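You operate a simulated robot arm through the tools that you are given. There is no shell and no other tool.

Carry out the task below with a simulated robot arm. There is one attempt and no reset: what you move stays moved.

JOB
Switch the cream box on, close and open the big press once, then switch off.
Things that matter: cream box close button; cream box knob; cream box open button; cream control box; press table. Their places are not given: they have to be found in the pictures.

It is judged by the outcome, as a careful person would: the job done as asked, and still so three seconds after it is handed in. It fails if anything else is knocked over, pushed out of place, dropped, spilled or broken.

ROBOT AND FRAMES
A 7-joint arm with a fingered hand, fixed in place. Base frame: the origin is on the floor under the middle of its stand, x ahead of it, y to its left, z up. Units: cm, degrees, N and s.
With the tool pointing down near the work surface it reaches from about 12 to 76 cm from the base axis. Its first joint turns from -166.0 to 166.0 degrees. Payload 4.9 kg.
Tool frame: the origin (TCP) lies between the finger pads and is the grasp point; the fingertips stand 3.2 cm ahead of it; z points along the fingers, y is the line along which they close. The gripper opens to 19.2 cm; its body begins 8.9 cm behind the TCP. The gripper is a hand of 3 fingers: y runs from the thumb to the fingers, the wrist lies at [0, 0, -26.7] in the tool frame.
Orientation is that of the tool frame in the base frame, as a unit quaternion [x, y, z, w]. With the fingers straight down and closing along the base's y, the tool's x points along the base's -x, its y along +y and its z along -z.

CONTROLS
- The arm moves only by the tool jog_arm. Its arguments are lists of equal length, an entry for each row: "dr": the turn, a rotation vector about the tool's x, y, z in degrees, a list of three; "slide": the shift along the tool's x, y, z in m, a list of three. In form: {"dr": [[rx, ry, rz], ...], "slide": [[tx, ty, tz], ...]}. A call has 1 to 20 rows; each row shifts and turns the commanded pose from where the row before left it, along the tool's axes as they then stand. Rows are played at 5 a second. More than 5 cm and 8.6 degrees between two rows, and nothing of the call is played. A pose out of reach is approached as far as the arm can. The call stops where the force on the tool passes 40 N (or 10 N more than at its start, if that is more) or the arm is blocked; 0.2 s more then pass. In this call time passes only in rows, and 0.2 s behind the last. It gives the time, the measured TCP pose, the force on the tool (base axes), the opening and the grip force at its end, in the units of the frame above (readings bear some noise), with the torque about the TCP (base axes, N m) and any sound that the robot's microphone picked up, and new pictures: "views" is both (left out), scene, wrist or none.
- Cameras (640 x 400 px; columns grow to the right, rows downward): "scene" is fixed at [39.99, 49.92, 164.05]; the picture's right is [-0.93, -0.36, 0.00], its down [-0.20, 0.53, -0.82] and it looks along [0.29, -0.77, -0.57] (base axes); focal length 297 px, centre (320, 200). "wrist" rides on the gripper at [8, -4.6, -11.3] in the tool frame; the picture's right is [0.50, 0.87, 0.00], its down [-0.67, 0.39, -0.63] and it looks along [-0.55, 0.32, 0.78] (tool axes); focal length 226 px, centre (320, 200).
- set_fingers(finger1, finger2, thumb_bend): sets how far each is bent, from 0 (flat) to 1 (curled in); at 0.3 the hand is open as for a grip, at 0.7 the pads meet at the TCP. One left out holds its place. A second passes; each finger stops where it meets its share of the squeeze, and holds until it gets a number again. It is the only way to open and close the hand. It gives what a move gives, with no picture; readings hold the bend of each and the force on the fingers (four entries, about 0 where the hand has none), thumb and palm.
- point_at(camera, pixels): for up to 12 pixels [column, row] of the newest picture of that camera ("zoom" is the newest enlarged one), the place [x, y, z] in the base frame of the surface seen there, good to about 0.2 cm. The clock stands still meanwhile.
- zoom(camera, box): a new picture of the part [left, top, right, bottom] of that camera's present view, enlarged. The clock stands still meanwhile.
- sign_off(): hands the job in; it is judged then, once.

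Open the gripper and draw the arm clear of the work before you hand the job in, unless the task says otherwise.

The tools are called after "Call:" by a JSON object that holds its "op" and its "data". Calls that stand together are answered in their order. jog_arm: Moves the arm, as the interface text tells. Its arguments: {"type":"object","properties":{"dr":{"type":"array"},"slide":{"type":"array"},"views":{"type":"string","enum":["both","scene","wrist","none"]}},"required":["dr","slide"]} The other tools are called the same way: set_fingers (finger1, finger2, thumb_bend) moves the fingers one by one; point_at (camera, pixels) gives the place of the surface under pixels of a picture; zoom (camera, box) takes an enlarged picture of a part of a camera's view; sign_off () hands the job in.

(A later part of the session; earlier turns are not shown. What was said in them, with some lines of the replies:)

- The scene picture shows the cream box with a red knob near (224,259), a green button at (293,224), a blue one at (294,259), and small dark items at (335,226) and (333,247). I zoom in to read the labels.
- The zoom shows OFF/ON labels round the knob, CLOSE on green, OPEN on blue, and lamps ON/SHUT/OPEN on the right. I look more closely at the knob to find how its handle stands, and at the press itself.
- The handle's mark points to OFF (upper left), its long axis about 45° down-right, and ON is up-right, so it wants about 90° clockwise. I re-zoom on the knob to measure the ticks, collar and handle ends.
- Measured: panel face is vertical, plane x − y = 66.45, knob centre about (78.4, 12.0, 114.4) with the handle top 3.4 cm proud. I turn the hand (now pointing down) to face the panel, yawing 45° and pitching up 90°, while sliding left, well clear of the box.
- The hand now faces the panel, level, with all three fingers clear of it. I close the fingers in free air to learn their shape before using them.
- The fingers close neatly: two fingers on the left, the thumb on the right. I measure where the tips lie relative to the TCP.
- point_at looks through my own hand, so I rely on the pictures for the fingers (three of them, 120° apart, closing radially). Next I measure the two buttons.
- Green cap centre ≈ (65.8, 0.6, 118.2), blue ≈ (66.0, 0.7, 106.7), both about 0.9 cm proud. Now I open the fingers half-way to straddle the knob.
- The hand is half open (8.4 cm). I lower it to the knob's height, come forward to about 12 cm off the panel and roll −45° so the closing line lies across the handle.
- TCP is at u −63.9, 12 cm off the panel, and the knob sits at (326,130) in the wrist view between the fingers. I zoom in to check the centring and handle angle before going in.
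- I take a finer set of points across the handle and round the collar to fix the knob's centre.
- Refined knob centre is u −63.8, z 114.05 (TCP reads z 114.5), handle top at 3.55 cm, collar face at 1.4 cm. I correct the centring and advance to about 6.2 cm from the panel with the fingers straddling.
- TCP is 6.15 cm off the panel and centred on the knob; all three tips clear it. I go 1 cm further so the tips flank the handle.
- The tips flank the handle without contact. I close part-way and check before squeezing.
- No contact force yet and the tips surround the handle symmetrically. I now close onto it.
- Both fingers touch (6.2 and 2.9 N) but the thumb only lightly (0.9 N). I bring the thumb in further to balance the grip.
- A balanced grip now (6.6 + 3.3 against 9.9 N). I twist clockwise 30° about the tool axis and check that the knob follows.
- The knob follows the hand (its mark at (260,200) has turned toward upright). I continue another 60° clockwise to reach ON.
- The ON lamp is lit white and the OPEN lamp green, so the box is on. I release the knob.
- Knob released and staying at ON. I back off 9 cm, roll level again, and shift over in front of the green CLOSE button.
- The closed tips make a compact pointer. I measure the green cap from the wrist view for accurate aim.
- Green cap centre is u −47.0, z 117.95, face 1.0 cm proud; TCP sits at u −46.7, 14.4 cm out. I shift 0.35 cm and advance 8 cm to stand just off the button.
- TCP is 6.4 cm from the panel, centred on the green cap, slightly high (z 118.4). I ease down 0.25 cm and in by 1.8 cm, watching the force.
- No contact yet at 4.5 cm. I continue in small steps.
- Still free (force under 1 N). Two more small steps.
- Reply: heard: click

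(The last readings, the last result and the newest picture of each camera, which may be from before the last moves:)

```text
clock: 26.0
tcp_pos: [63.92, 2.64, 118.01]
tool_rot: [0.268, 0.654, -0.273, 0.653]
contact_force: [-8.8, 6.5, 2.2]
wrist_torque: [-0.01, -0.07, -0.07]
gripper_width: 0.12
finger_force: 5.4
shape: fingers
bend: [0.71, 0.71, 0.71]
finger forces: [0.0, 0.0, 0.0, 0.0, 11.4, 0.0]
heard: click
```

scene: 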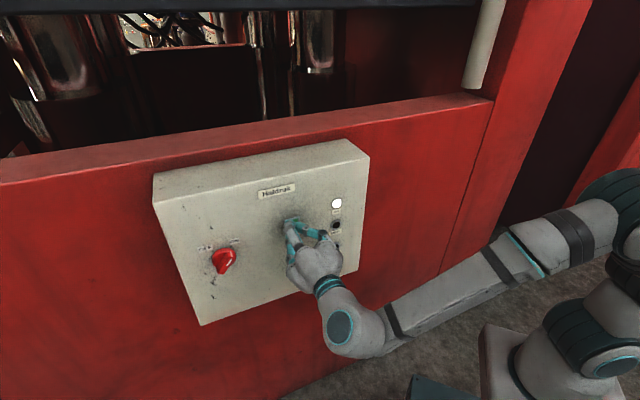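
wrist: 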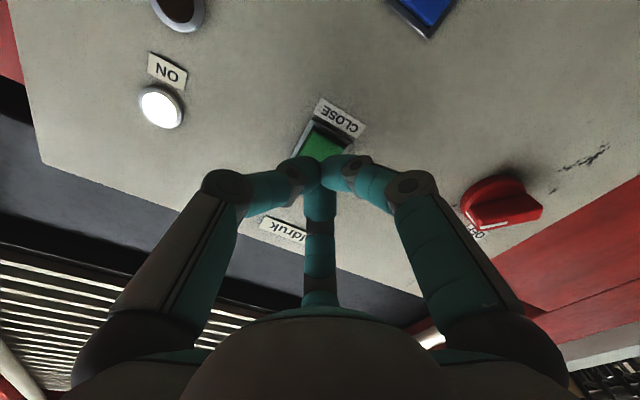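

A click, and the dark table at the top has already moved up and the OPEN lamp went out. I hold the button and watch.

Call:
{"op": "jog_arm", "data": {"dr": [[0, 0, 0], [0, 0, 0], [0, 0, 0]], "slide": [[0, 0, 0], [0, 0, 0], [0, 0, 0]], "views": "scene"}}

Call:
{"op": "zoom", "data": {"camera": "scene", "box": [240, 185, 368, 265]}}

```text
clock: 26.8
tcp_pos: [63.91, 2.52, 118.15]
tool_rot: [0.268, 0.654, -0.273, 0.652]
contact_force: [-7.8, 8.6, 3.6]
wrist_torque: [-0.06, -0.06, -0.04]
gripper_width: 0.09
finger_force: 0.1
shape: fingers
bend: [0.71, 0.71, 0.71]
finger forces: [0.1, 0.0, 0.0, 0.0, 0.1, 0.0]
```

scene: 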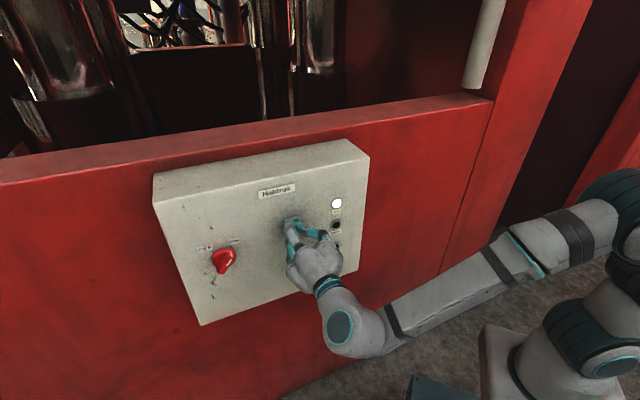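

```text
5.00 times, centred on (304, 225) of scene
```

zoom: 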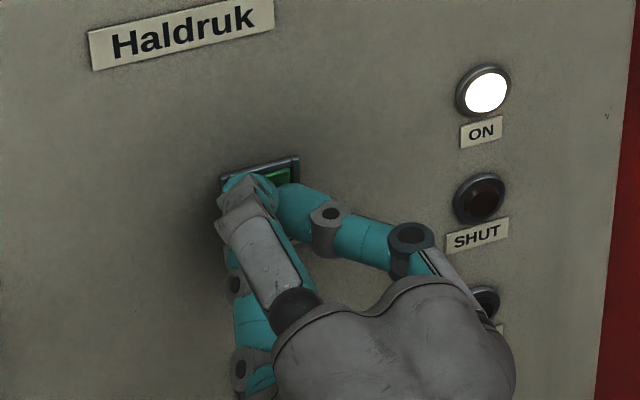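

The table rises out of view; SHUT is not yet lit. I keep the button held for a further 2 s and look again.

Call:
{"op": "jog_arm", "data": {"dr": [[0, 0, 0], [0, 0, 0], [0, 0, 0], [0, 0, 0], [0, 0, 0], [0, 0, 0], [0, 0, 0], [0, 0, 0]], "slide": [[0, 0, 0], [0, 0, 0], [0, 0, 0], [0, 0, 0], [0, 0, 0], [0, 0, 0], [0, 0, 0], [0, 0, 0]], "views": "both"}}

Call:
{"op": "zoom", "data": {"camera": "scene", "box": [240, 185, 368, 265]}}

```text
clock: 28.6
tcp_pos: [64.01, 2.72, 118.09]
tool_rot: [0.267, 0.654, -0.272, 0.653]
contact_force: [-7.9, 9.0, 3.1]
wrist_torque: [-0.09, -0.07, 0.02]
gripper_width: 0.07
finger_force: 0.1
shape: fingers
bend: [0.71, 0.71, 0.71]
finger forces: [0.0, 0.0, 0.0, 0.0, 0.0, 0.0]
```

scene: 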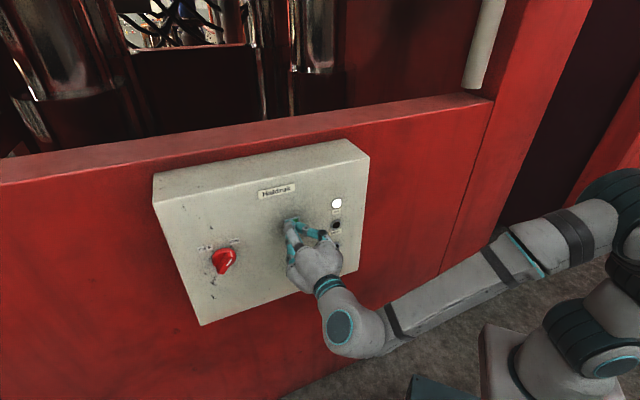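
wrist: 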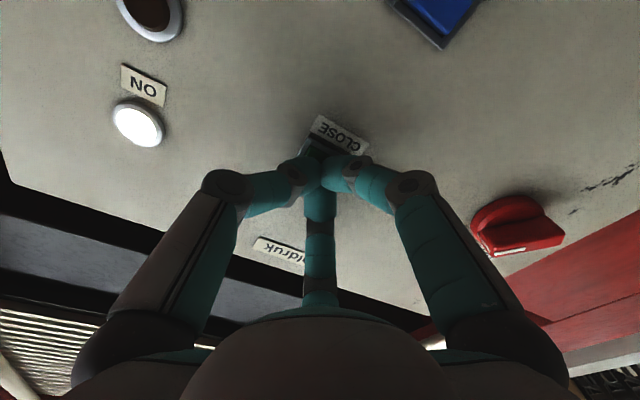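

```text
5.00 times, centred on (304, 225) of scene
```

zoom: 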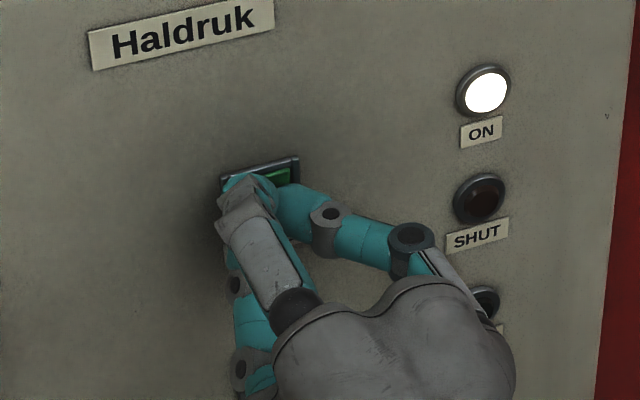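

SHUT still dark; I hold on and compare wrist pictures to see whether the table is still moving.

Call:
{"op": "jog_arm", "data": {"dr": [[0, 0, 0], [0, 0, 0], [0, 0, 0], [0, 0, 0], [0, 0, 0], [0, 0, 0], [0, 0, 0], [0, 0, 0]], "slide": [[0, 0, 0], [0, 0, 0], [0, 0, 0], [0, 0, 0], [0, 0, 0], [0, 0, 0], [0, 0, 0], [0, 0, 0]], "views": "both"}}

Call:
{"op": "point_at", "data": {"camera": "wrist", "pixels": [[60, 250], [60, 270], [20, 230], [100, 290], [30, 330], [20, 210], [200, 310], [280, 350], [600, 385], [440, 340]]}}

Call:
{"op": "zoom", "data": {"camera": "scene", "box": [240, 185, 368, 265]}}

```text
clock: 30.4
tcp_pos: [63.97, 2.72, 117.92]
tool_rot: [0.268, 0.654, -0.273, 0.652]
contact_force: [-6.7, 7.7, 2.3]
wrist_torque: [-0.08, -0.06, 0.0]
gripper_width: 0.08
finger_force: 0.0
shape: fingers
bend: [0.71, 0.71, 0.71]
finger forces: [0.1, 0.0, 0.0, 0.0, 0.1, 0.0]
```

scene: 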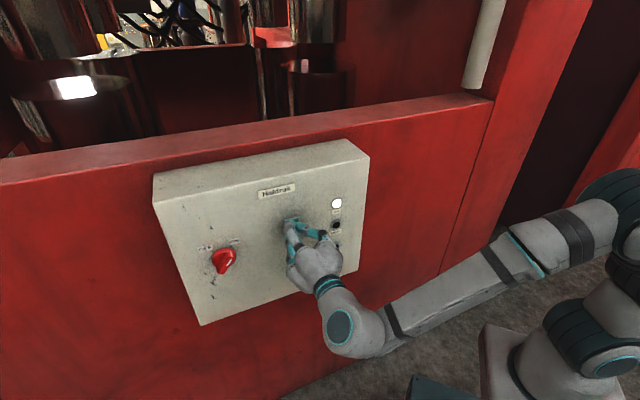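
wrist: 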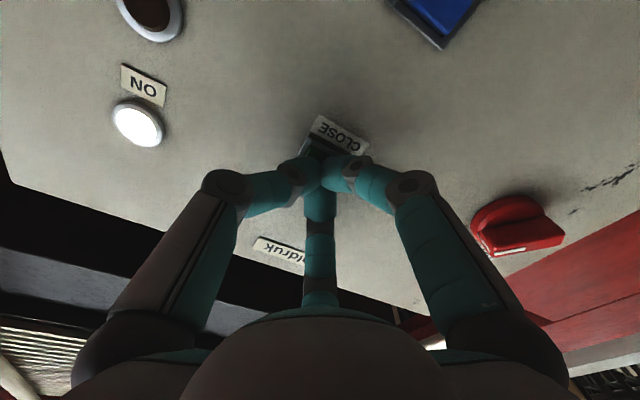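

```text
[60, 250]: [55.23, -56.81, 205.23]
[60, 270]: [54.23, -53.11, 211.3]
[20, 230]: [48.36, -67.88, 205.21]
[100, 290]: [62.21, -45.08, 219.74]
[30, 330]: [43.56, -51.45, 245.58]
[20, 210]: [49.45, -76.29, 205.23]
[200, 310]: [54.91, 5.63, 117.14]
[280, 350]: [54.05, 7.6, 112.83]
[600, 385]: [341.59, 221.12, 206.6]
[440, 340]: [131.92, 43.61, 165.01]
```

```text
5.00 times, centred on (304, 225) of scene
```

zoom: 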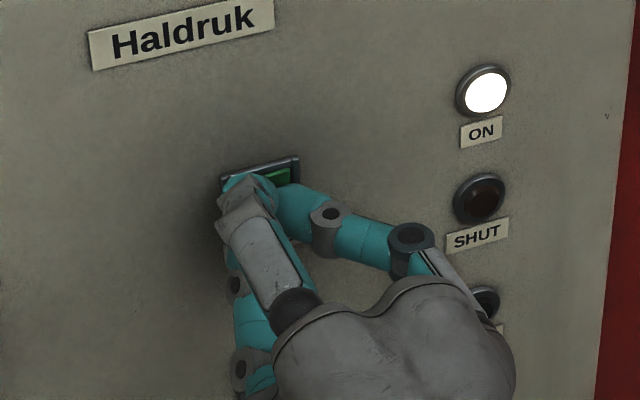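

The table's underside is now at about z 205 and still rising (the band in the wrist view keeps shifting). I hold on.

Call:
{"op": "jog_arm", "data": {"dr": [[0, 0, 0], [0, 0, 0], [0, 0, 0], [0, 0, 0], [0, 0, 0], [0, 0, 0], [0, 0, 0], [0, 0, 0], [0, 0, 0], [0, 0, 0]], "slide": [[0, 0, 0], [0, 0, 0], [0, 0, 0], [0, 0, 0], [0, 0, 0], [0, 0, 0], [0, 0, 0], [0, 0, 0], [0, 0, 0], [0, 0, 0]], "views": "both"}}

Call:
{"op": "point_at", "data": {"camera": "wrist", "pixels": [[60, 230], [60, 250], [60, 270], [20, 210], [100, 290], [60, 300]]}}

Call:
{"op": "zoom", "data": {"camera": "scene", "box": [240, 185, 368, 265]}}

```text
clock: 32.6
tcp_pos: [63.87, 2.67, 118.0]
tool_rot: [0.269, 0.654, -0.273, 0.652]
contact_force: [-7.4, 8.0, 2.8]
wrist_torque: [-0.06, -0.07, 0.01]
gripper_width: 0.09
finger_force: 0.0
shape: fingers
bend: [0.71, 0.71, 0.71]
finger forces: [0.0, 0.0, 0.0, 0.1, 0.0, 0.0]
```

scene: 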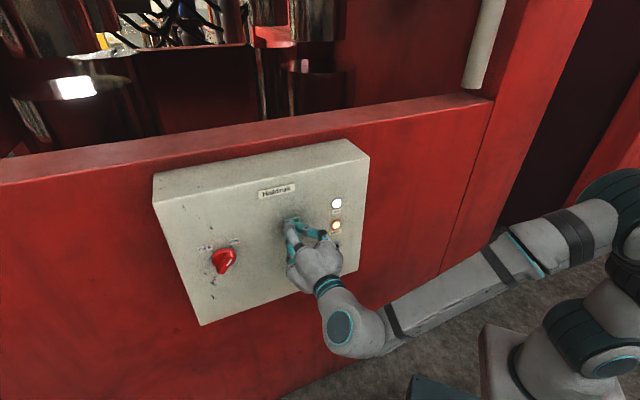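
wrist: 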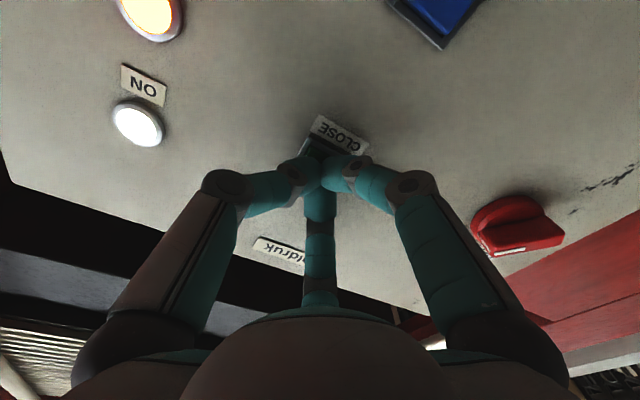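

```text
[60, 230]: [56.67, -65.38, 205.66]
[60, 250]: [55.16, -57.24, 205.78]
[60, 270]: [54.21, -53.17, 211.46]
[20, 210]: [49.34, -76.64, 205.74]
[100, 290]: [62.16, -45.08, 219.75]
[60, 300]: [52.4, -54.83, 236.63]
```

```text
5.00 times, centred on (304, 225) of scene
```

zoom: 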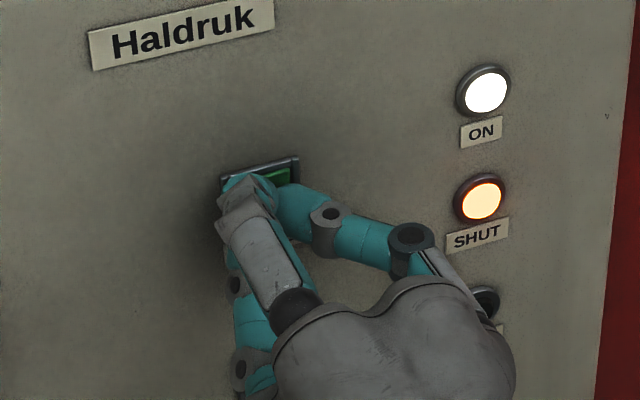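

The SHUT lamp is lit orange: the press is closed. I back away from the green button by 4 cm and confirm it stays shut.

Call:
{"op": "jog_arm", "data": {"dr": [[0, 0, 0], [0, 0, 0], [0, 0, 0], [0, 0, 0]], "slide": [[0, 0, -0.008], [0, 0, -0.012], [0, 0, -0.012], [0, 0, -0.012]], "views": "both"}}

Call:
{"op": "zoom", "data": {"camera": "scene", "box": [240, 185, 368, 265]}}

Call:
{"op": "point_at", "data": {"camera": "scene", "pixels": [[294, 259], [290, 258], [298, 256], [294, 264], [291, 262], [298, 262]]}}

```text
clock: 33.6
tcp_pos: [60.91, 5.91, 118.08]
tool_rot: [0.269, 0.654, -0.274, 0.652]
contact_force: [0.1, -0.2, -0.4]
wrist_torque: [0.0, 0.0, -0.01]
gripper_width: 0.15
finger_force: 0.1
shape: fingers
bend: [0.71, 0.71, 0.71]
finger forces: [0.0, 0.0, 0.0, 0.0, 0.0, 0.1]
```

scene: 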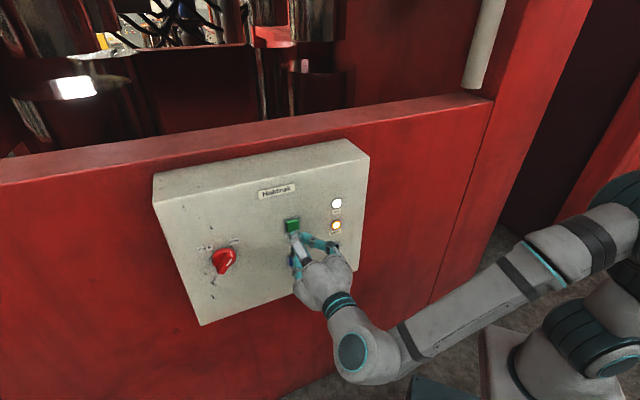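
wrist: 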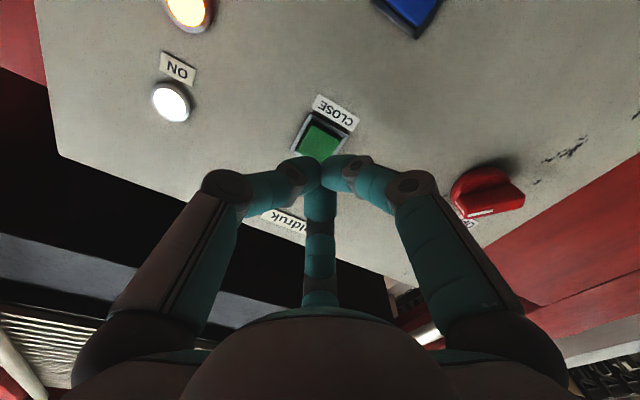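

```text
5.00 times, centred on (304, 225) of scene
```

zoom: 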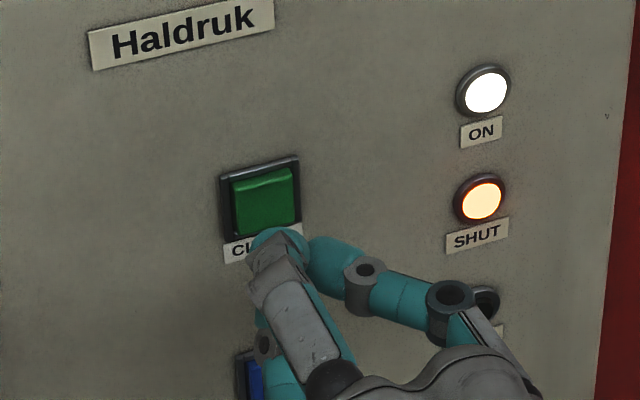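

```text
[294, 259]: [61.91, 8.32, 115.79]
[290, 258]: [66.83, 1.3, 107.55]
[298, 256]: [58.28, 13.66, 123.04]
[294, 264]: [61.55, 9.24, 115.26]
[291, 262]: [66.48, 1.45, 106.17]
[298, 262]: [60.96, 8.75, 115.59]
```

SHUT stays lit with the button released, so it latches. I move down 11.4 cm to the blue OPEN button, backing off a little more to see it with the wrist camera.

Call:
{"op": "jog_arm", "data": {"dr": [[0, 0, 0], [0, 0, 0], [0, 0, 0], [0, 0, 0]], "slide": [[0, 0, -0.03], [0.038, -0.001, 0], [0.038, -0.001, 0], [0.038, 0, 0]], "views": "both"}}

Call:
{"op": "zoom", "data": {"camera": "wrist", "box": [280, 85, 376, 145]}}

```text
clock: 34.6
tcp_pos: [58.83, 7.79, 106.67]
tool_rot: [0.269, 0.654, -0.272, 0.653]
contact_force: [1.2, 0.4, 0.5]
wrist_torque: [-0.02, 0.01, 0.01]
gripper_width: 0.14
finger_force: 0.0
shape: fingers
bend: [0.71, 0.71, 0.71]
finger forces: [0.0, 0.1, 0.0, 0.1, 0.0, 0.1]
```

scene: 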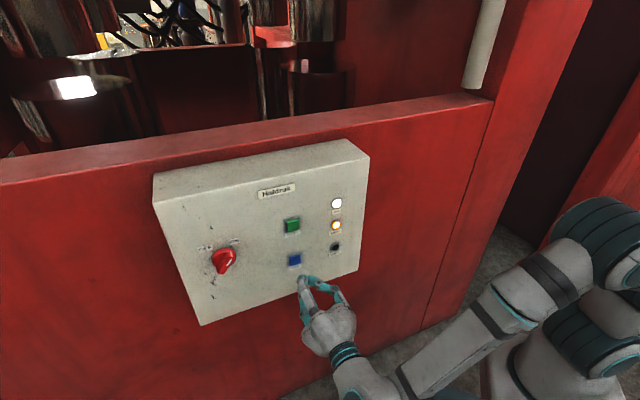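
wrist: 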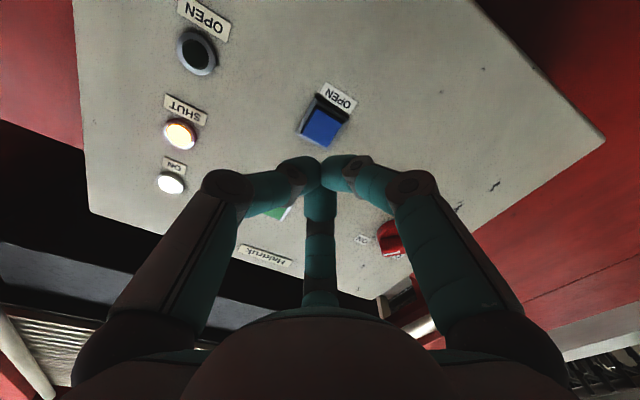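

```text
6.67 times, centred on (328, 115) of wrist
```

zoom: 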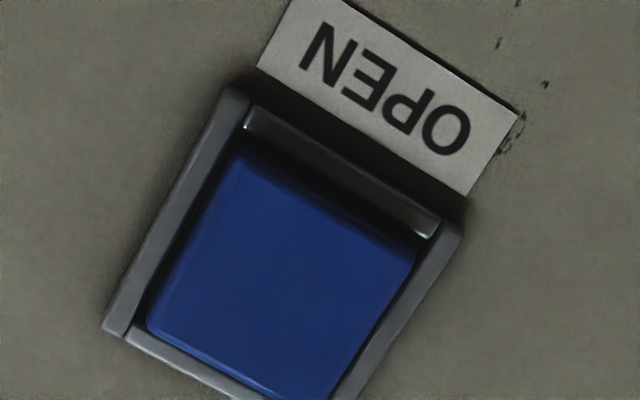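

The blue cap is well seen; its centre is near (280,285) in the zoom. I measure it.

Call:
{"op": "point_at", "data": {"camera": "zoom", "pixels": [[280, 285], [240, 180], [405, 265], [165, 320], [310, 385], [260, 270], [300, 300], [270, 300]]}}

Call:
{"op": "point_at", "data": {"camera": "scene", "pixels": [[294, 259], [290, 258], [298, 256], [294, 262], [296, 259]]}}

```text
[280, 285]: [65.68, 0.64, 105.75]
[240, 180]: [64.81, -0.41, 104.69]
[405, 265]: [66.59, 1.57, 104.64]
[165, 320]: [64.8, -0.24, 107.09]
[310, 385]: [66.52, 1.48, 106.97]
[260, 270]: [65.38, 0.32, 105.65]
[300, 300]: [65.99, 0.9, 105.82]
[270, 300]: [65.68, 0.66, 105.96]
```

```text
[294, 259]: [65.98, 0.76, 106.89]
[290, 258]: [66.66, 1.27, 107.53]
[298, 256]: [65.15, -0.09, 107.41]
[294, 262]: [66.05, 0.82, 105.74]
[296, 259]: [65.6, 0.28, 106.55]
```

Blue cap centre is u −46.9, z 105.85. I correct by 0.8 cm down and 0.2 cm right and advance to about 4.6 cm off the panel, just short of contact.

Call:
{"op": "jog_arm", "data": {"dr": [[0, 0, 0], [0, 0, 0], [0, 0, 0], [0, 0, 0], [0, 0, 0]], "slide": [[0.008, -0.002, 0.008], [0, 0, 0.02], [0, 0, 0.02], [0, 0, 0.01], [0, 0, 0.005]], "views": "both"}}

Call:
{"op": "zoom", "data": {"camera": "scene", "box": [240, 210, 368, 290]}}

```text
clock: 35.8
tcp_pos: [63.06, 3.06, 105.77]
tool_rot: [0.268, 0.654, -0.272, 0.652]
contact_force: [0.2, 0.5, -0.2]
wrist_torque: [-0.01, 0.02, 0.02]
gripper_width: 0.12
finger_force: 0.1
shape: fingers
bend: [0.71, 0.71, 0.71]
finger forces: [0.0, 0.0, 0.0, 0.0, 0.1, 0.0]
```

scene: 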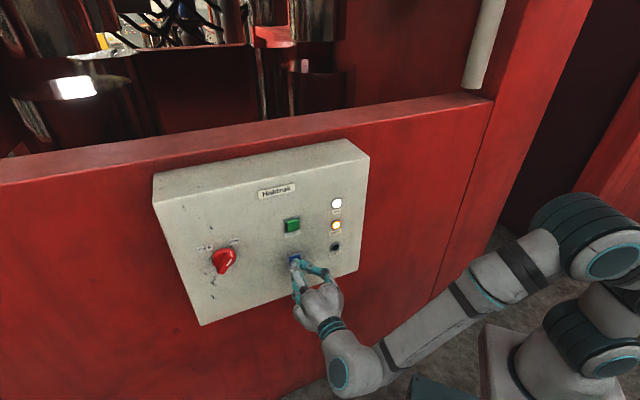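
wrist: 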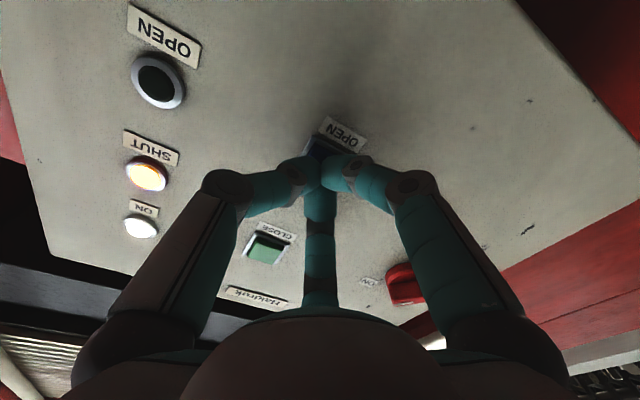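

```text
5.00 times, centred on (304, 250) of scene
```

zoom: 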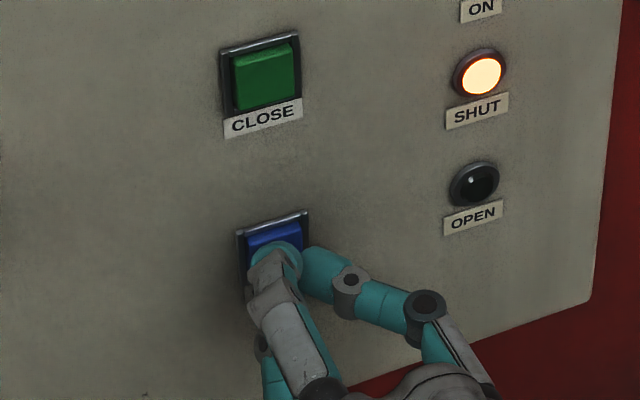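

The tips are just in front of the blue cap. I press in 0.8 cm in small steps.

Call:
{"op": "jog_arm", "data": {"dr": [[0, 0, 0], [0, 0, 0], [0, 0, 0], [0, 0, 0]], "slide": [[0, 0, 0.002], [0, 0, 0.002], [0, 0, 0.002], [0, 0, 0.002]], "views": "scene"}}

```text
clock: 36.8
tcp_pos: [63.5, 2.64, 105.9]
tool_rot: [0.268, 0.654, -0.273, 0.652]
contact_force: [-2.1, 0.6, 0.9]
wrist_torque: [-0.01, 0.01, -0.04]
gripper_width: 0.14
finger_force: 0.1
shape: fingers
bend: [0.71, 0.71, 0.71]
finger forces: [0.1, 0.0, 0.1, 0.1, 0.0, 0.0]
heard: click
```

scene: 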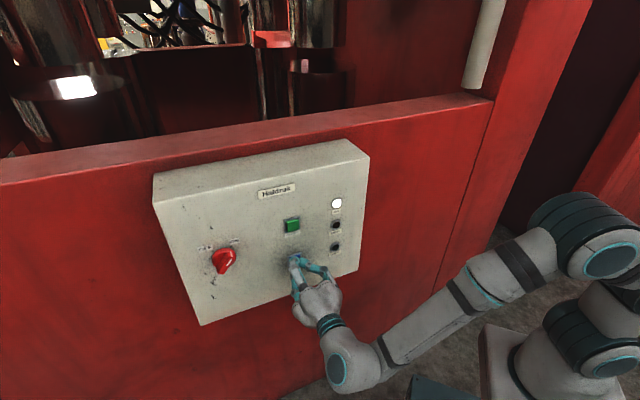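

A click, and SHUT went out: the press is opening. I press 0.2 cm more to be sure it is held and wait for the OPEN lamp.

Call:
{"op": "jog_arm", "data": {"dr": [[0, 0, 0], [0, 0, 0], [0, 0, 0], [0, 0, 0], [0, 0, 0], [0, 0, 0], [0, 0, 0], [0, 0, 0], [0, 0, 0], [0, 0, 0]], "slide": [[0, 0, 0.002], [0, 0, 0], [0, 0, 0], [0, 0, 0], [0, 0, 0], [0, 0, 0], [0, 0, 0], [0, 0, 0], [0, 0, 0], [0, 0, 0]], "views": "scene"}}

```text
clock: 39.0
tcp_pos: [63.61, 2.47, 106.0]
tool_rot: [0.268, 0.654, -0.272, 0.653]
contact_force: [-7.3, 7.3, 1.8]
wrist_torque: [-0.03, -0.01, 0.03]
gripper_width: 0.12
finger_force: 0.0
shape: fingers
bend: [0.71, 0.71, 0.71]
finger forces: [0.1, 0.0, 0.1, 0.1, 0.0, 0.0]
```

scene: 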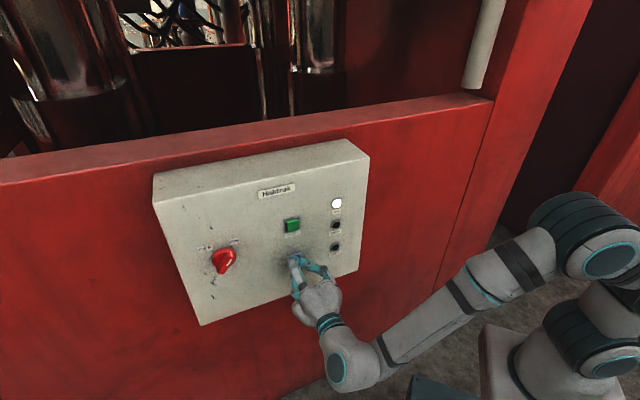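

The table is on its way down (reflections at the top change) with only ON lit. I keep holding for 3 s more.

Call:
{"op": "jog_arm", "data": {"dr": [[0, 0, 0], [0, 0, 0], [0, 0, 0], [0, 0, 0], [0, 0, 0], [0, 0, 0], [0, 0, 0], [0, 0, 0], [0, 0, 0], [0, 0, 0], [0, 0, 0], [0, 0, 0], [0, 0, 0], [0, 0, 0]], "slide": [[0, 0, 0], [0, 0, 0], [0, 0, 0], [0, 0, 0], [0, 0, 0], [0, 0, 0], [0, 0, 0], [0, 0, 0], [0, 0, 0], [0, 0, 0], [0, 0, 0], [0, 0, 0], [0, 0, 0], [0, 0, 0]], "views": "scene"}}

Call:
{"op": "zoom", "data": {"camera": "scene", "box": [240, 190, 368, 270]}}

```text
clock: 42.0
tcp_pos: [63.58, 2.42, 105.93]
tool_rot: [0.268, 0.654, -0.273, 0.652]
contact_force: [-6.1, 7.7, 1.4]
wrist_torque: [-0.06, -0.05, 0.0]
gripper_width: 0.11
finger_force: 0.1
shape: fingers
bend: [0.71, 0.71, 0.71]
finger forces: [0.0, 0.0, 0.0, 0.0, 0.0, 0.0]
```

scene: 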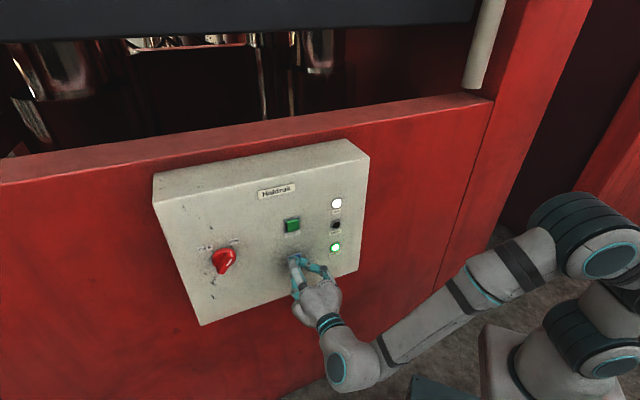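

```text
5.00 times, centred on (304, 230) of scene
```

zoom: 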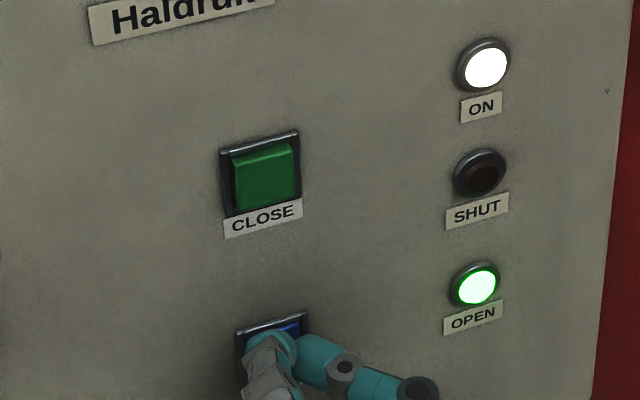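

OPEN is lit green and the table beam is back where it started. I release the blue button, back off 10 cm, move across to the knob and roll +44° to match the handle's ON position.

Call:
{"op": "jog_arm", "data": {"dr": [[0, 0, 0], [0, 0, 0], [0, 0, 0], [0, 0, 0], [0, 0, 0], [0, 0, 0], [0, 0, 0], [0, 0, 0], [0, 0, 0], [0, 0, 7.4], [0, 0, 7.4], [0, 0, 7.4], [0, 0, 7.4], [0, 0, 7.4], [0, 0, 7.4]], "slide": [[0, 0, -0.015], [0, 0, -0.025], [0, 0, -0.03], [0, 0, -0.03], [-0.0162, 0.0338, 0], [-0.0162, 0.0338, 0], [-0.0162, 0.0338, 0], [-0.0162, 0.0338, 0], [-0.0162, 0.0338, 0], [0, 0, 0], [0, 0, 0], [0, 0, 0], [0, 0, 0], [0, 0, 0], [0, 0, 0]], "views": "both"}}

Call:
{"op": "set_fingers", "data": {"finger1": 0.48, "finger2": 0.48, "thumb_bend": 0.48}}

Call:
{"op": "zoom", "data": {"camera": "wrist", "box": [160, 50, 480, 250]}}

Call:
{"op": "zoom", "data": {"camera": "scene", "box": [160, 180, 352, 300]}}

```text
clock: 45.2
tcp_pos: [68.59, 21.58, 113.78]
tool_rot: [0.496, 0.504, -0.007, 0.707]
contact_force: [-0.2, -0.1, -0.1]
wrist_torque: [0.02, 0.0, 0.02]
gripper_width: 0.17
finger_force: 0.1
shape: fingers
bend: [0.71, 0.71, 0.71]
finger forces: [0.1, 0.0, 0.0, 0.1, 0.1, 0.0]
```

scene: 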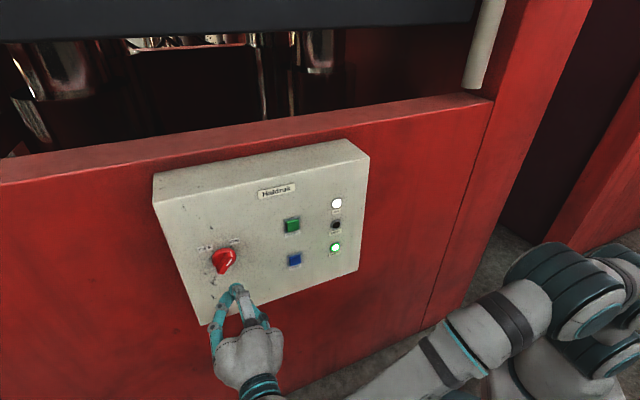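
wrist: 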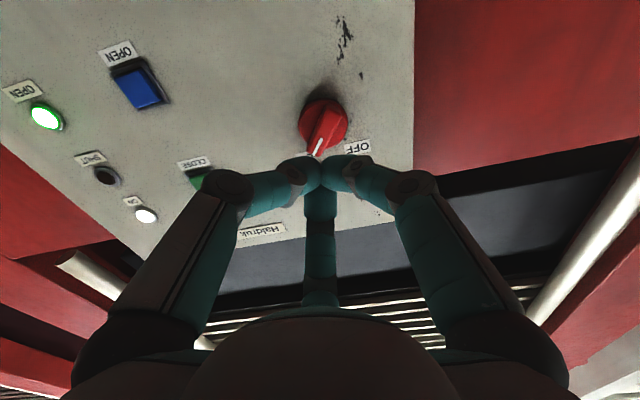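

```text
clock: 46.2
tcp_pos: [68.52, 21.38, 113.88]
tool_rot: [0.496, 0.504, -0.005, 0.707]
contact_force: [0.2, -0.1, -0.3]
wrist_torque: [0.03, -0.01, 0.01]
gripper_width: 9.23
finger_force: 0.1
shape: fingers
bend: [0.48, 0.48, 0.48]
finger forces: [0.1, 0.0, 0.1, 0.0, 0.0, 0.0]
```

```text
2.00 times, centred on (320, 150) of wrist
```

zoom: 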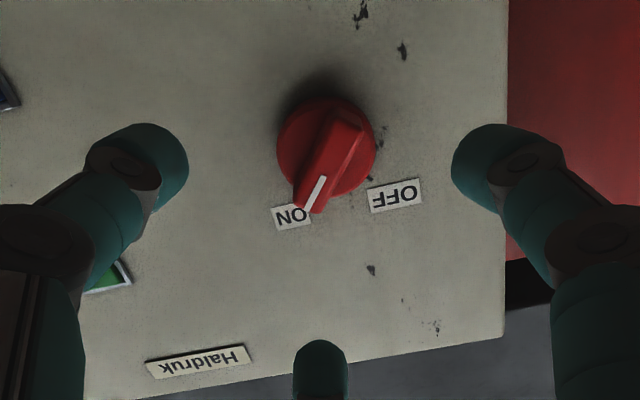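

```text
3.33 times, centred on (256, 240) of scene
```

zoom: 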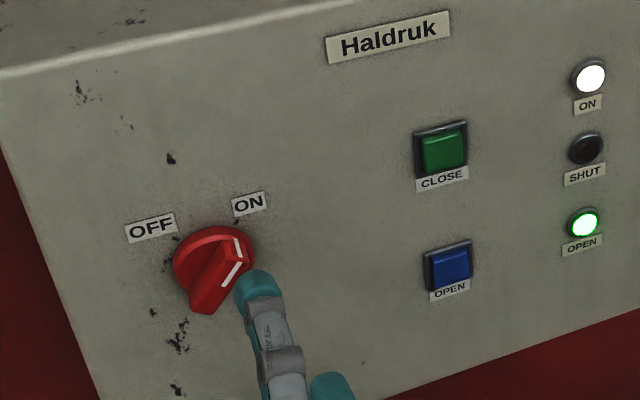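

The hand is aligned with the handle at ON, 13.7 cm out and clear. I correct 0.2 cm and advance 7.5 cm first.

Call:
{"op": "jog_arm", "data": {"dr": [[0, 0, 0], [0, 0, 0], [0, 0, 0], [0, 0, 0], [0, 0, 0]], "slide": [[0, 0.002, 0.015], [0, 0, 0.02], [0, 0, 0.02], [0, 0, 0.012], [0, 0, 0.008]], "views": "both"}}

Call:
{"op": "zoom", "data": {"camera": "wrist", "box": [160, 50, 480, 250]}}

Call:
{"op": "zoom", "data": {"camera": "scene", "box": [170, 215, 298, 295]}}

```text
clock: 47.4
tcp_pos: [74.04, 16.46, 113.9]
tool_rot: [0.496, 0.504, -0.005, 0.707]
contact_force: [0.6, 0.2, -0.4]
wrist_torque: [-0.04, -0.02, -0.01]
gripper_width: 9.25
finger_force: 0.1
shape: fingers
bend: [0.48, 0.48, 0.48]
finger forces: [0.1, 0.0, 0.0, 0.0, 0.0, 0.0]
```

scene: 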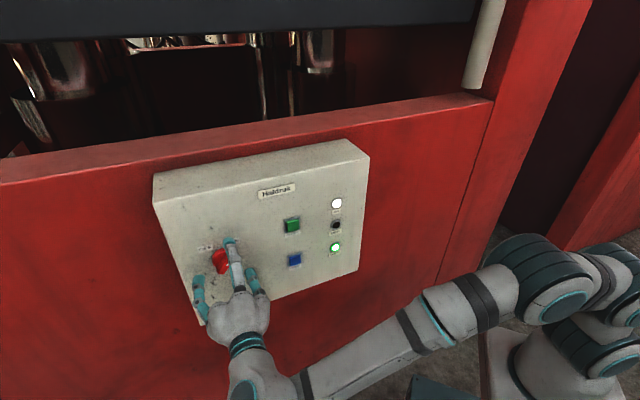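
wrist: 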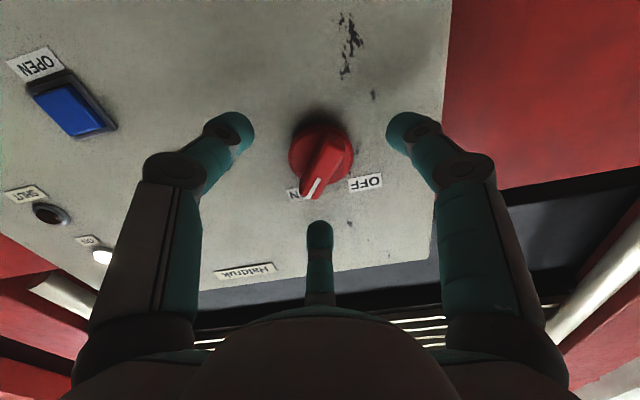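

```text
2.00 times, centred on (320, 150) of wrist
```

zoom: 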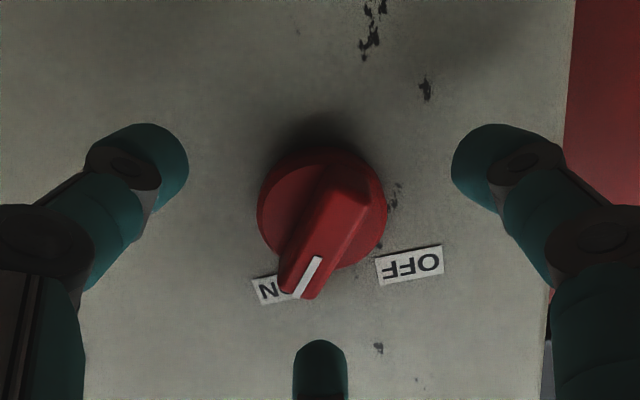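

```text
5.00 times, centred on (234, 255) of scene
```

zoom: 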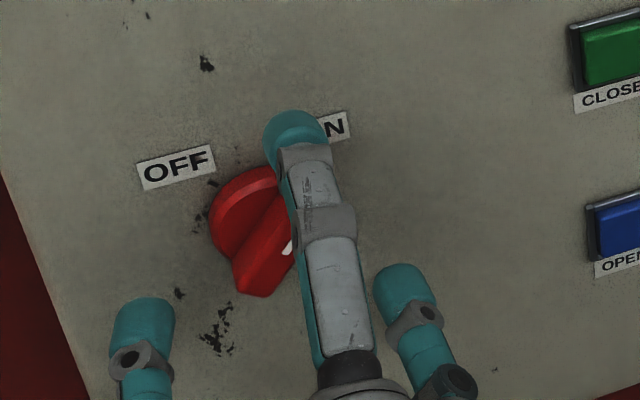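

Centred at 6.3 cm off the panel; tips straddle the handle. I go in 1.05 cm and then close as before.

Call:
{"op": "jog_arm", "data": {"dr": [[0, 0, 0], [0, 0, 0], [0, 0, 0]], "slide": [[0, 0, 0.0035], [0, 0, 0.0035], [0, 0, 0.0035]], "views": "none"}}

Call:
{"op": "set_fingers", "data": {"finger1": 0.58, "finger2": 0.58, "thumb_bend": 0.62}}

Call:
{"op": "zoom", "data": {"camera": "wrist", "box": [160, 50, 480, 250]}}

```text
clock: 48.2
tcp_pos: [74.63, 15.53, 113.91]
tool_rot: [0.495, 0.505, -0.007, 0.707]
contact_force: [0.2, -0.1, 0.1]
wrist_torque: [0.02, -0.04, 0.06]
gripper_width: 9.24
finger_force: 0.1
shape: fingers
bend: [0.48, 0.48, 0.48]
finger forces: [0.0, 0.0, 0.0, 0.0, 0.1, 0.0]
```

```text
clock: 49.2
tcp_pos: [74.68, 15.5, 114.03]
tool_rot: [0.495, 0.505, -0.006, 0.707]
contact_force: [-0.8, -0.6, -1.2]
wrist_torque: [0.02, 0.02, 0.0]
gripper_width: 4.5
finger_force: 0.1
shape: fingers
bend: [0.57, 0.57, 0.62]
finger forces: [0.1, 0.1, 0.1, 0.0, 0.0, 0.0]
```

```text
2.00 times, centred on (320, 150) of wrist
```

zoom: 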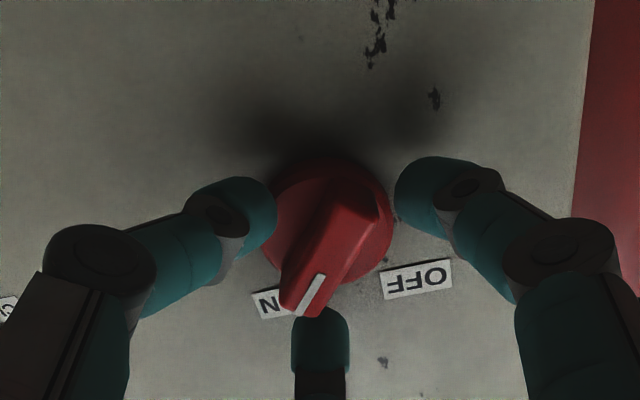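

The tips surround the handle at ON without touching. I close onto it as before.

Call:
{"op": "set_fingers", "data": {"finger1": 0.64, "finger2": 0.64, "thumb_bend": 0.68}}

Call:
{"op": "set_fingers", "data": {"thumb_bend": 0.74}}

Call:
{"op": "zoom", "data": {"camera": "wrist", "box": [160, 50, 480, 250]}}

```text
clock: 50.2
tcp_pos: [74.78, 15.47, 114.03]
tool_rot: [0.495, 0.504, -0.006, 0.708]
contact_force: [2.1, -0.6, 5.2]
wrist_torque: [-0.13, -0.14, 0.0]
gripper_width: 2.58
finger_force: 4.9
shape: fingers
bend: [0.62, 0.6, 0.67]
finger forces: [2.7, 5.9, 0.0, 0.0, 1.4, 0.0]
```

```text
clock: 51.2
tcp_pos: [74.75, 15.58, 114.01]
tool_rot: [0.495, 0.504, -0.007, 0.707]
contact_force: [-2.9, -6.8, 1.1]
wrist_torque: [-0.09, -0.12, -0.13]
gripper_width: 2.45
finger_force: 10.0
shape: fingers
bend: [0.62, 0.6, 0.68]
finger forces: [3.3, 6.3, 0.0, 0.0, 10.6, 0.0]
```

```text
2.00 times, centred on (320, 150) of wrist
```

zoom: 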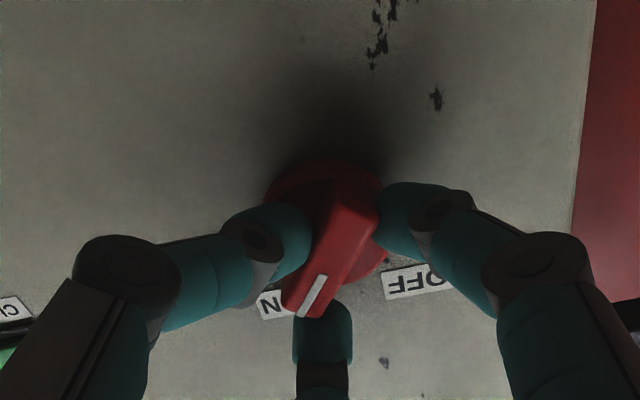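

A firm grip (3.3 + 6.3 against 10.6 N). I turn counter-clockwise 60° and check.

Call:
{"op": "jog_arm", "data": {"dr": [[0, 0, -5], [0, 0, -5], [0, 0, -5], [0, 0, -5], [0, 0, -5], [0, 0, -5], [0, 0, -5], [0, 0, -5], [0, 0, -5], [0, 0, -5], [0, 0, -5], [0, 0, -5]], "slide": [[0, 0, 0], [0, 0, 0], [0, 0, 0], [0, 0, 0], [0, 0, 0], [0, 0, 0], [0, 0, 0], [0, 0, 0], [0, 0, 0], [0, 0, 0], [0, 0, 0], [0, 0, 0]], "views": "wrist"}}

Call:
{"op": "zoom", "data": {"camera": "scene", "box": [190, 180, 350, 280]}}

```text
clock: 53.8
tcp_pos: [74.55, 15.67, 114.07]
tool_rot: [0.177, 0.684, -0.359, 0.61]
contact_force: [5.6, -7.3, 11.5]
wrist_torque: [-0.18, -0.25, 0.01]
gripper_width: 2.4
finger_force: 9.9
shape: fingers
bend: [0.62, 0.6, 0.68]
finger forces: [3.0, 5.8, 0.1, 0.0, 10.8, 0.1]
```

wrist: 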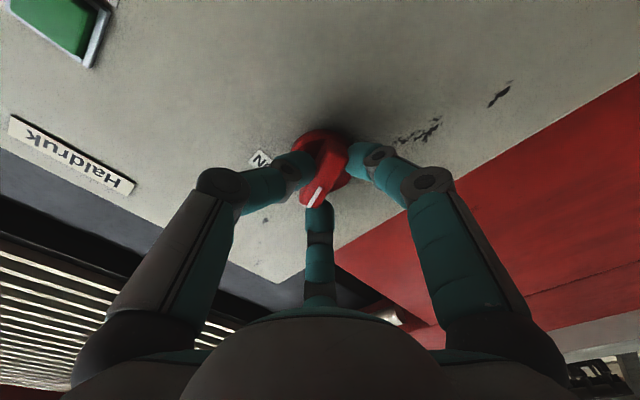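

```text
4.00 times, centred on (270, 230) of scene
```

zoom: 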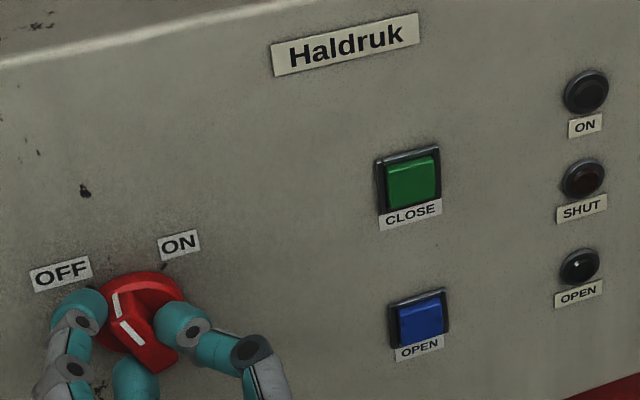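

The lamps are already out and the mark is past halfway toward OFF. I turn the remaining 29° to seat it fully at OFF.

Call:
{"op": "jog_arm", "data": {"dr": [[0, 0, -5], [0, 0, -5], [0, 0, -5], [0, 0, -5], [0, 0, -5], [0, 0, -4]], "slide": [[0, 0, 0], [0, 0, 0], [0, 0, 0], [0, 0, 0], [0, 0, 0], [0, 0, 0]], "views": "wrist"}}

Call:
{"op": "zoom", "data": {"camera": "scene", "box": [170, 215, 298, 295]}}

```text
clock: 55.2
tcp_pos: [74.65, 15.55, 113.86]
tool_rot: [-0.001, 0.707, -0.5, 0.5]
contact_force: [0.6, 1.2, 9.5]
wrist_torque: [-0.15, -0.26, 0.04]
gripper_width: 2.49
finger_force: 11.0
shape: fingers
bend: [0.63, 0.62, 0.68]
finger forces: [5.5, 2.3, 0.0, 0.0, 13.4, 0.0]
```

wrist: 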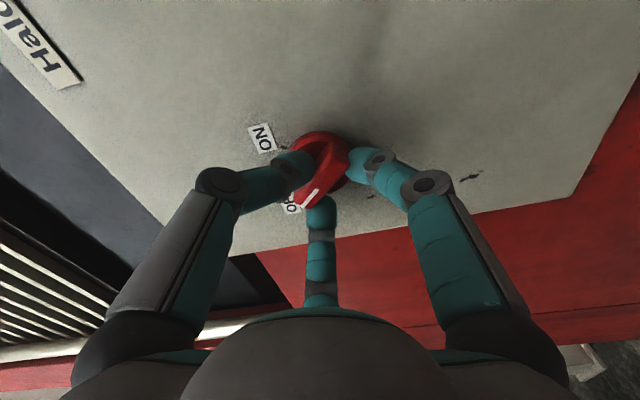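

```text
5.00 times, centred on (234, 255) of scene
```

zoom: 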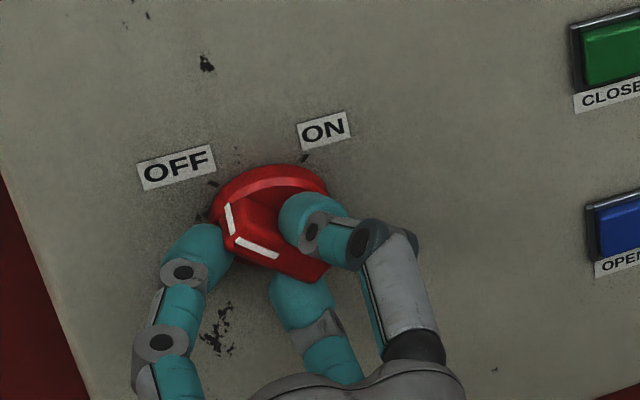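

The mark now points to OFF, just as at the start. I open the fingers to release the knob.

Call:
{"op": "set_fingers", "data": {"finger1": 0.45, "finger2": 0.45, "thumb_bend": 0.45}}

Call:
{"op": "zoom", "data": {"camera": "scene", "box": [170, 215, 298, 295]}}

```text
clock: 56.2
tcp_pos: [74.84, 15.48, 113.9]
tool_rot: [0.0, 0.707, -0.5, 0.5]
contact_force: [0.3, -0.5, 0.0]
wrist_torque: [0.02, 0.02, 0.0]
gripper_width: 10.52
finger_force: 0.0
shape: fingers
bend: [0.45, 0.45, 0.45]
finger forces: [0.0, 0.1, 0.0, 0.1, 0.1, 0.0]
```

```text
5.00 times, centred on (234, 255) of scene
```

zoom: 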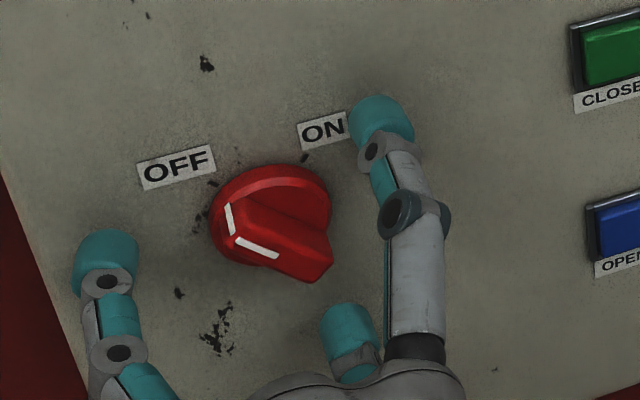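

The hand is free of the knob, which rests at OFF. I draw straight back about 20 cm, clear of the box, and check everything.

Call:
{"op": "jog_arm", "data": {"dr": [[0, 0, 0], [0, 0, 0], [0, 0, 0], [0, 0, 0], [0, 0, 0], [0, 0, 0], [0, 0, 0]], "slide": [[0, 0, -0.02], [0, 0, -0.03], [0, 0, -0.03], [0, 0, -0.03], [0, 0, -0.03], [0, 0, -0.03], [0, 0, -0.03]], "views": "both"}}

Call:
{"op": "set_fingers", "data": {"finger1": 0.3, "finger2": 0.3, "thumb_bend": 0.3}}

Call:
{"op": "zoom", "data": {"camera": "scene", "box": [160, 180, 352, 300]}}

```text
clock: 57.8
tcp_pos: [60.71, 29.9, 113.98]
tool_rot: [0.0, 0.707, -0.5, 0.5]
contact_force: [1.0, 0.1, 0.1]
wrist_torque: [-0.03, 0.0, 0.02]
gripper_width: 10.52
finger_force: 0.1
shape: fingers
bend: [0.45, 0.45, 0.45]
finger forces: [0.1, 0.1, 0.0, 0.1, 0.0, 0.1]
```

scene: 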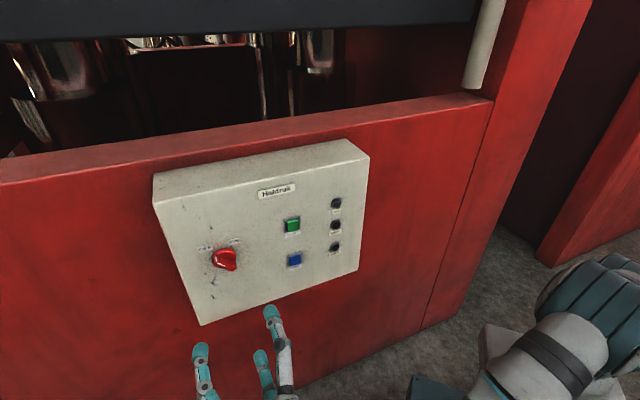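
wrist: 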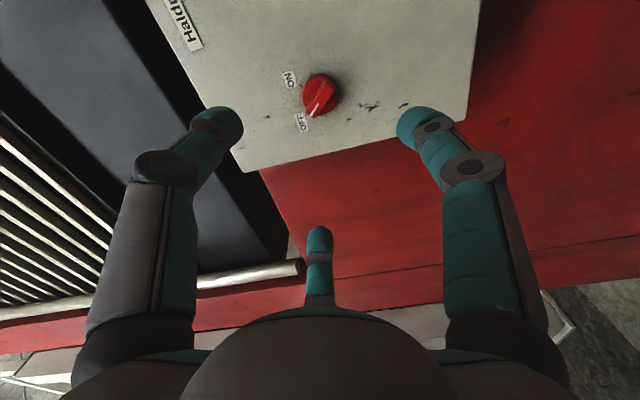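

```text
clock: 58.8
tcp_pos: [60.63, 29.86, 113.83]
tool_rot: [0.0, 0.707, -0.5, 0.5]
contact_force: [0.2, -0.2, -0.2]
wrist_torque: [0.02, 0.0, 0.02]
gripper_width: 16.76
finger_force: 0.0
shape: fingers
bend: [0.3, 0.3, 0.3]
finger forces: [0.0, 0.0, 0.0, 0.0, 0.1, 0.0]
```

```text
3.33 times, centred on (256, 240) of scene
```

zoom: 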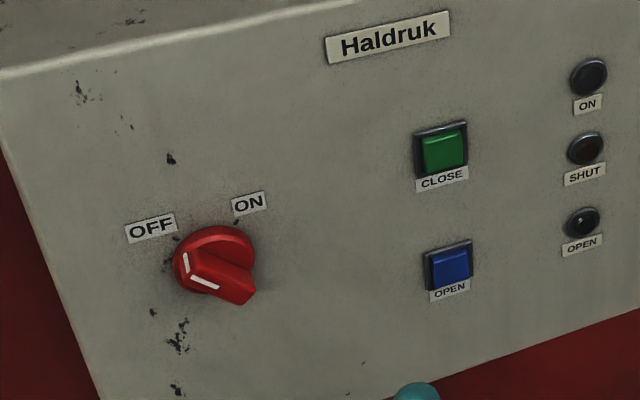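

The knob points to OFF, all three lamps are dark, the table is back at its open position, and the open hand stands about 20 cm clear. I hand the job in.

Call:
{"op": "sign_off", "data": {}}

```text
The job is handed in.
```

The job is finished and signed off: the cream box was switched on, the press closed and opened once, and the box switched off again.

- **Switching on:** I turned the red knob to ON. The ON lamp lit, and so did the OPEN lamp.
- **Closing:** I held the green CLOSE button until the SHUT lamp lit. SHUT stayed lit after I let go.
- **Opening:** I held the blue OPEN button until the OPEN lamp lit. The press table was back where it started.
- **Switching off:** I turned the knob back to OFF, and all three lamps went dark.

In the last pictures nothing was knocked or out of place. The hand was open and about 20 cm clear of the box when I handed in.
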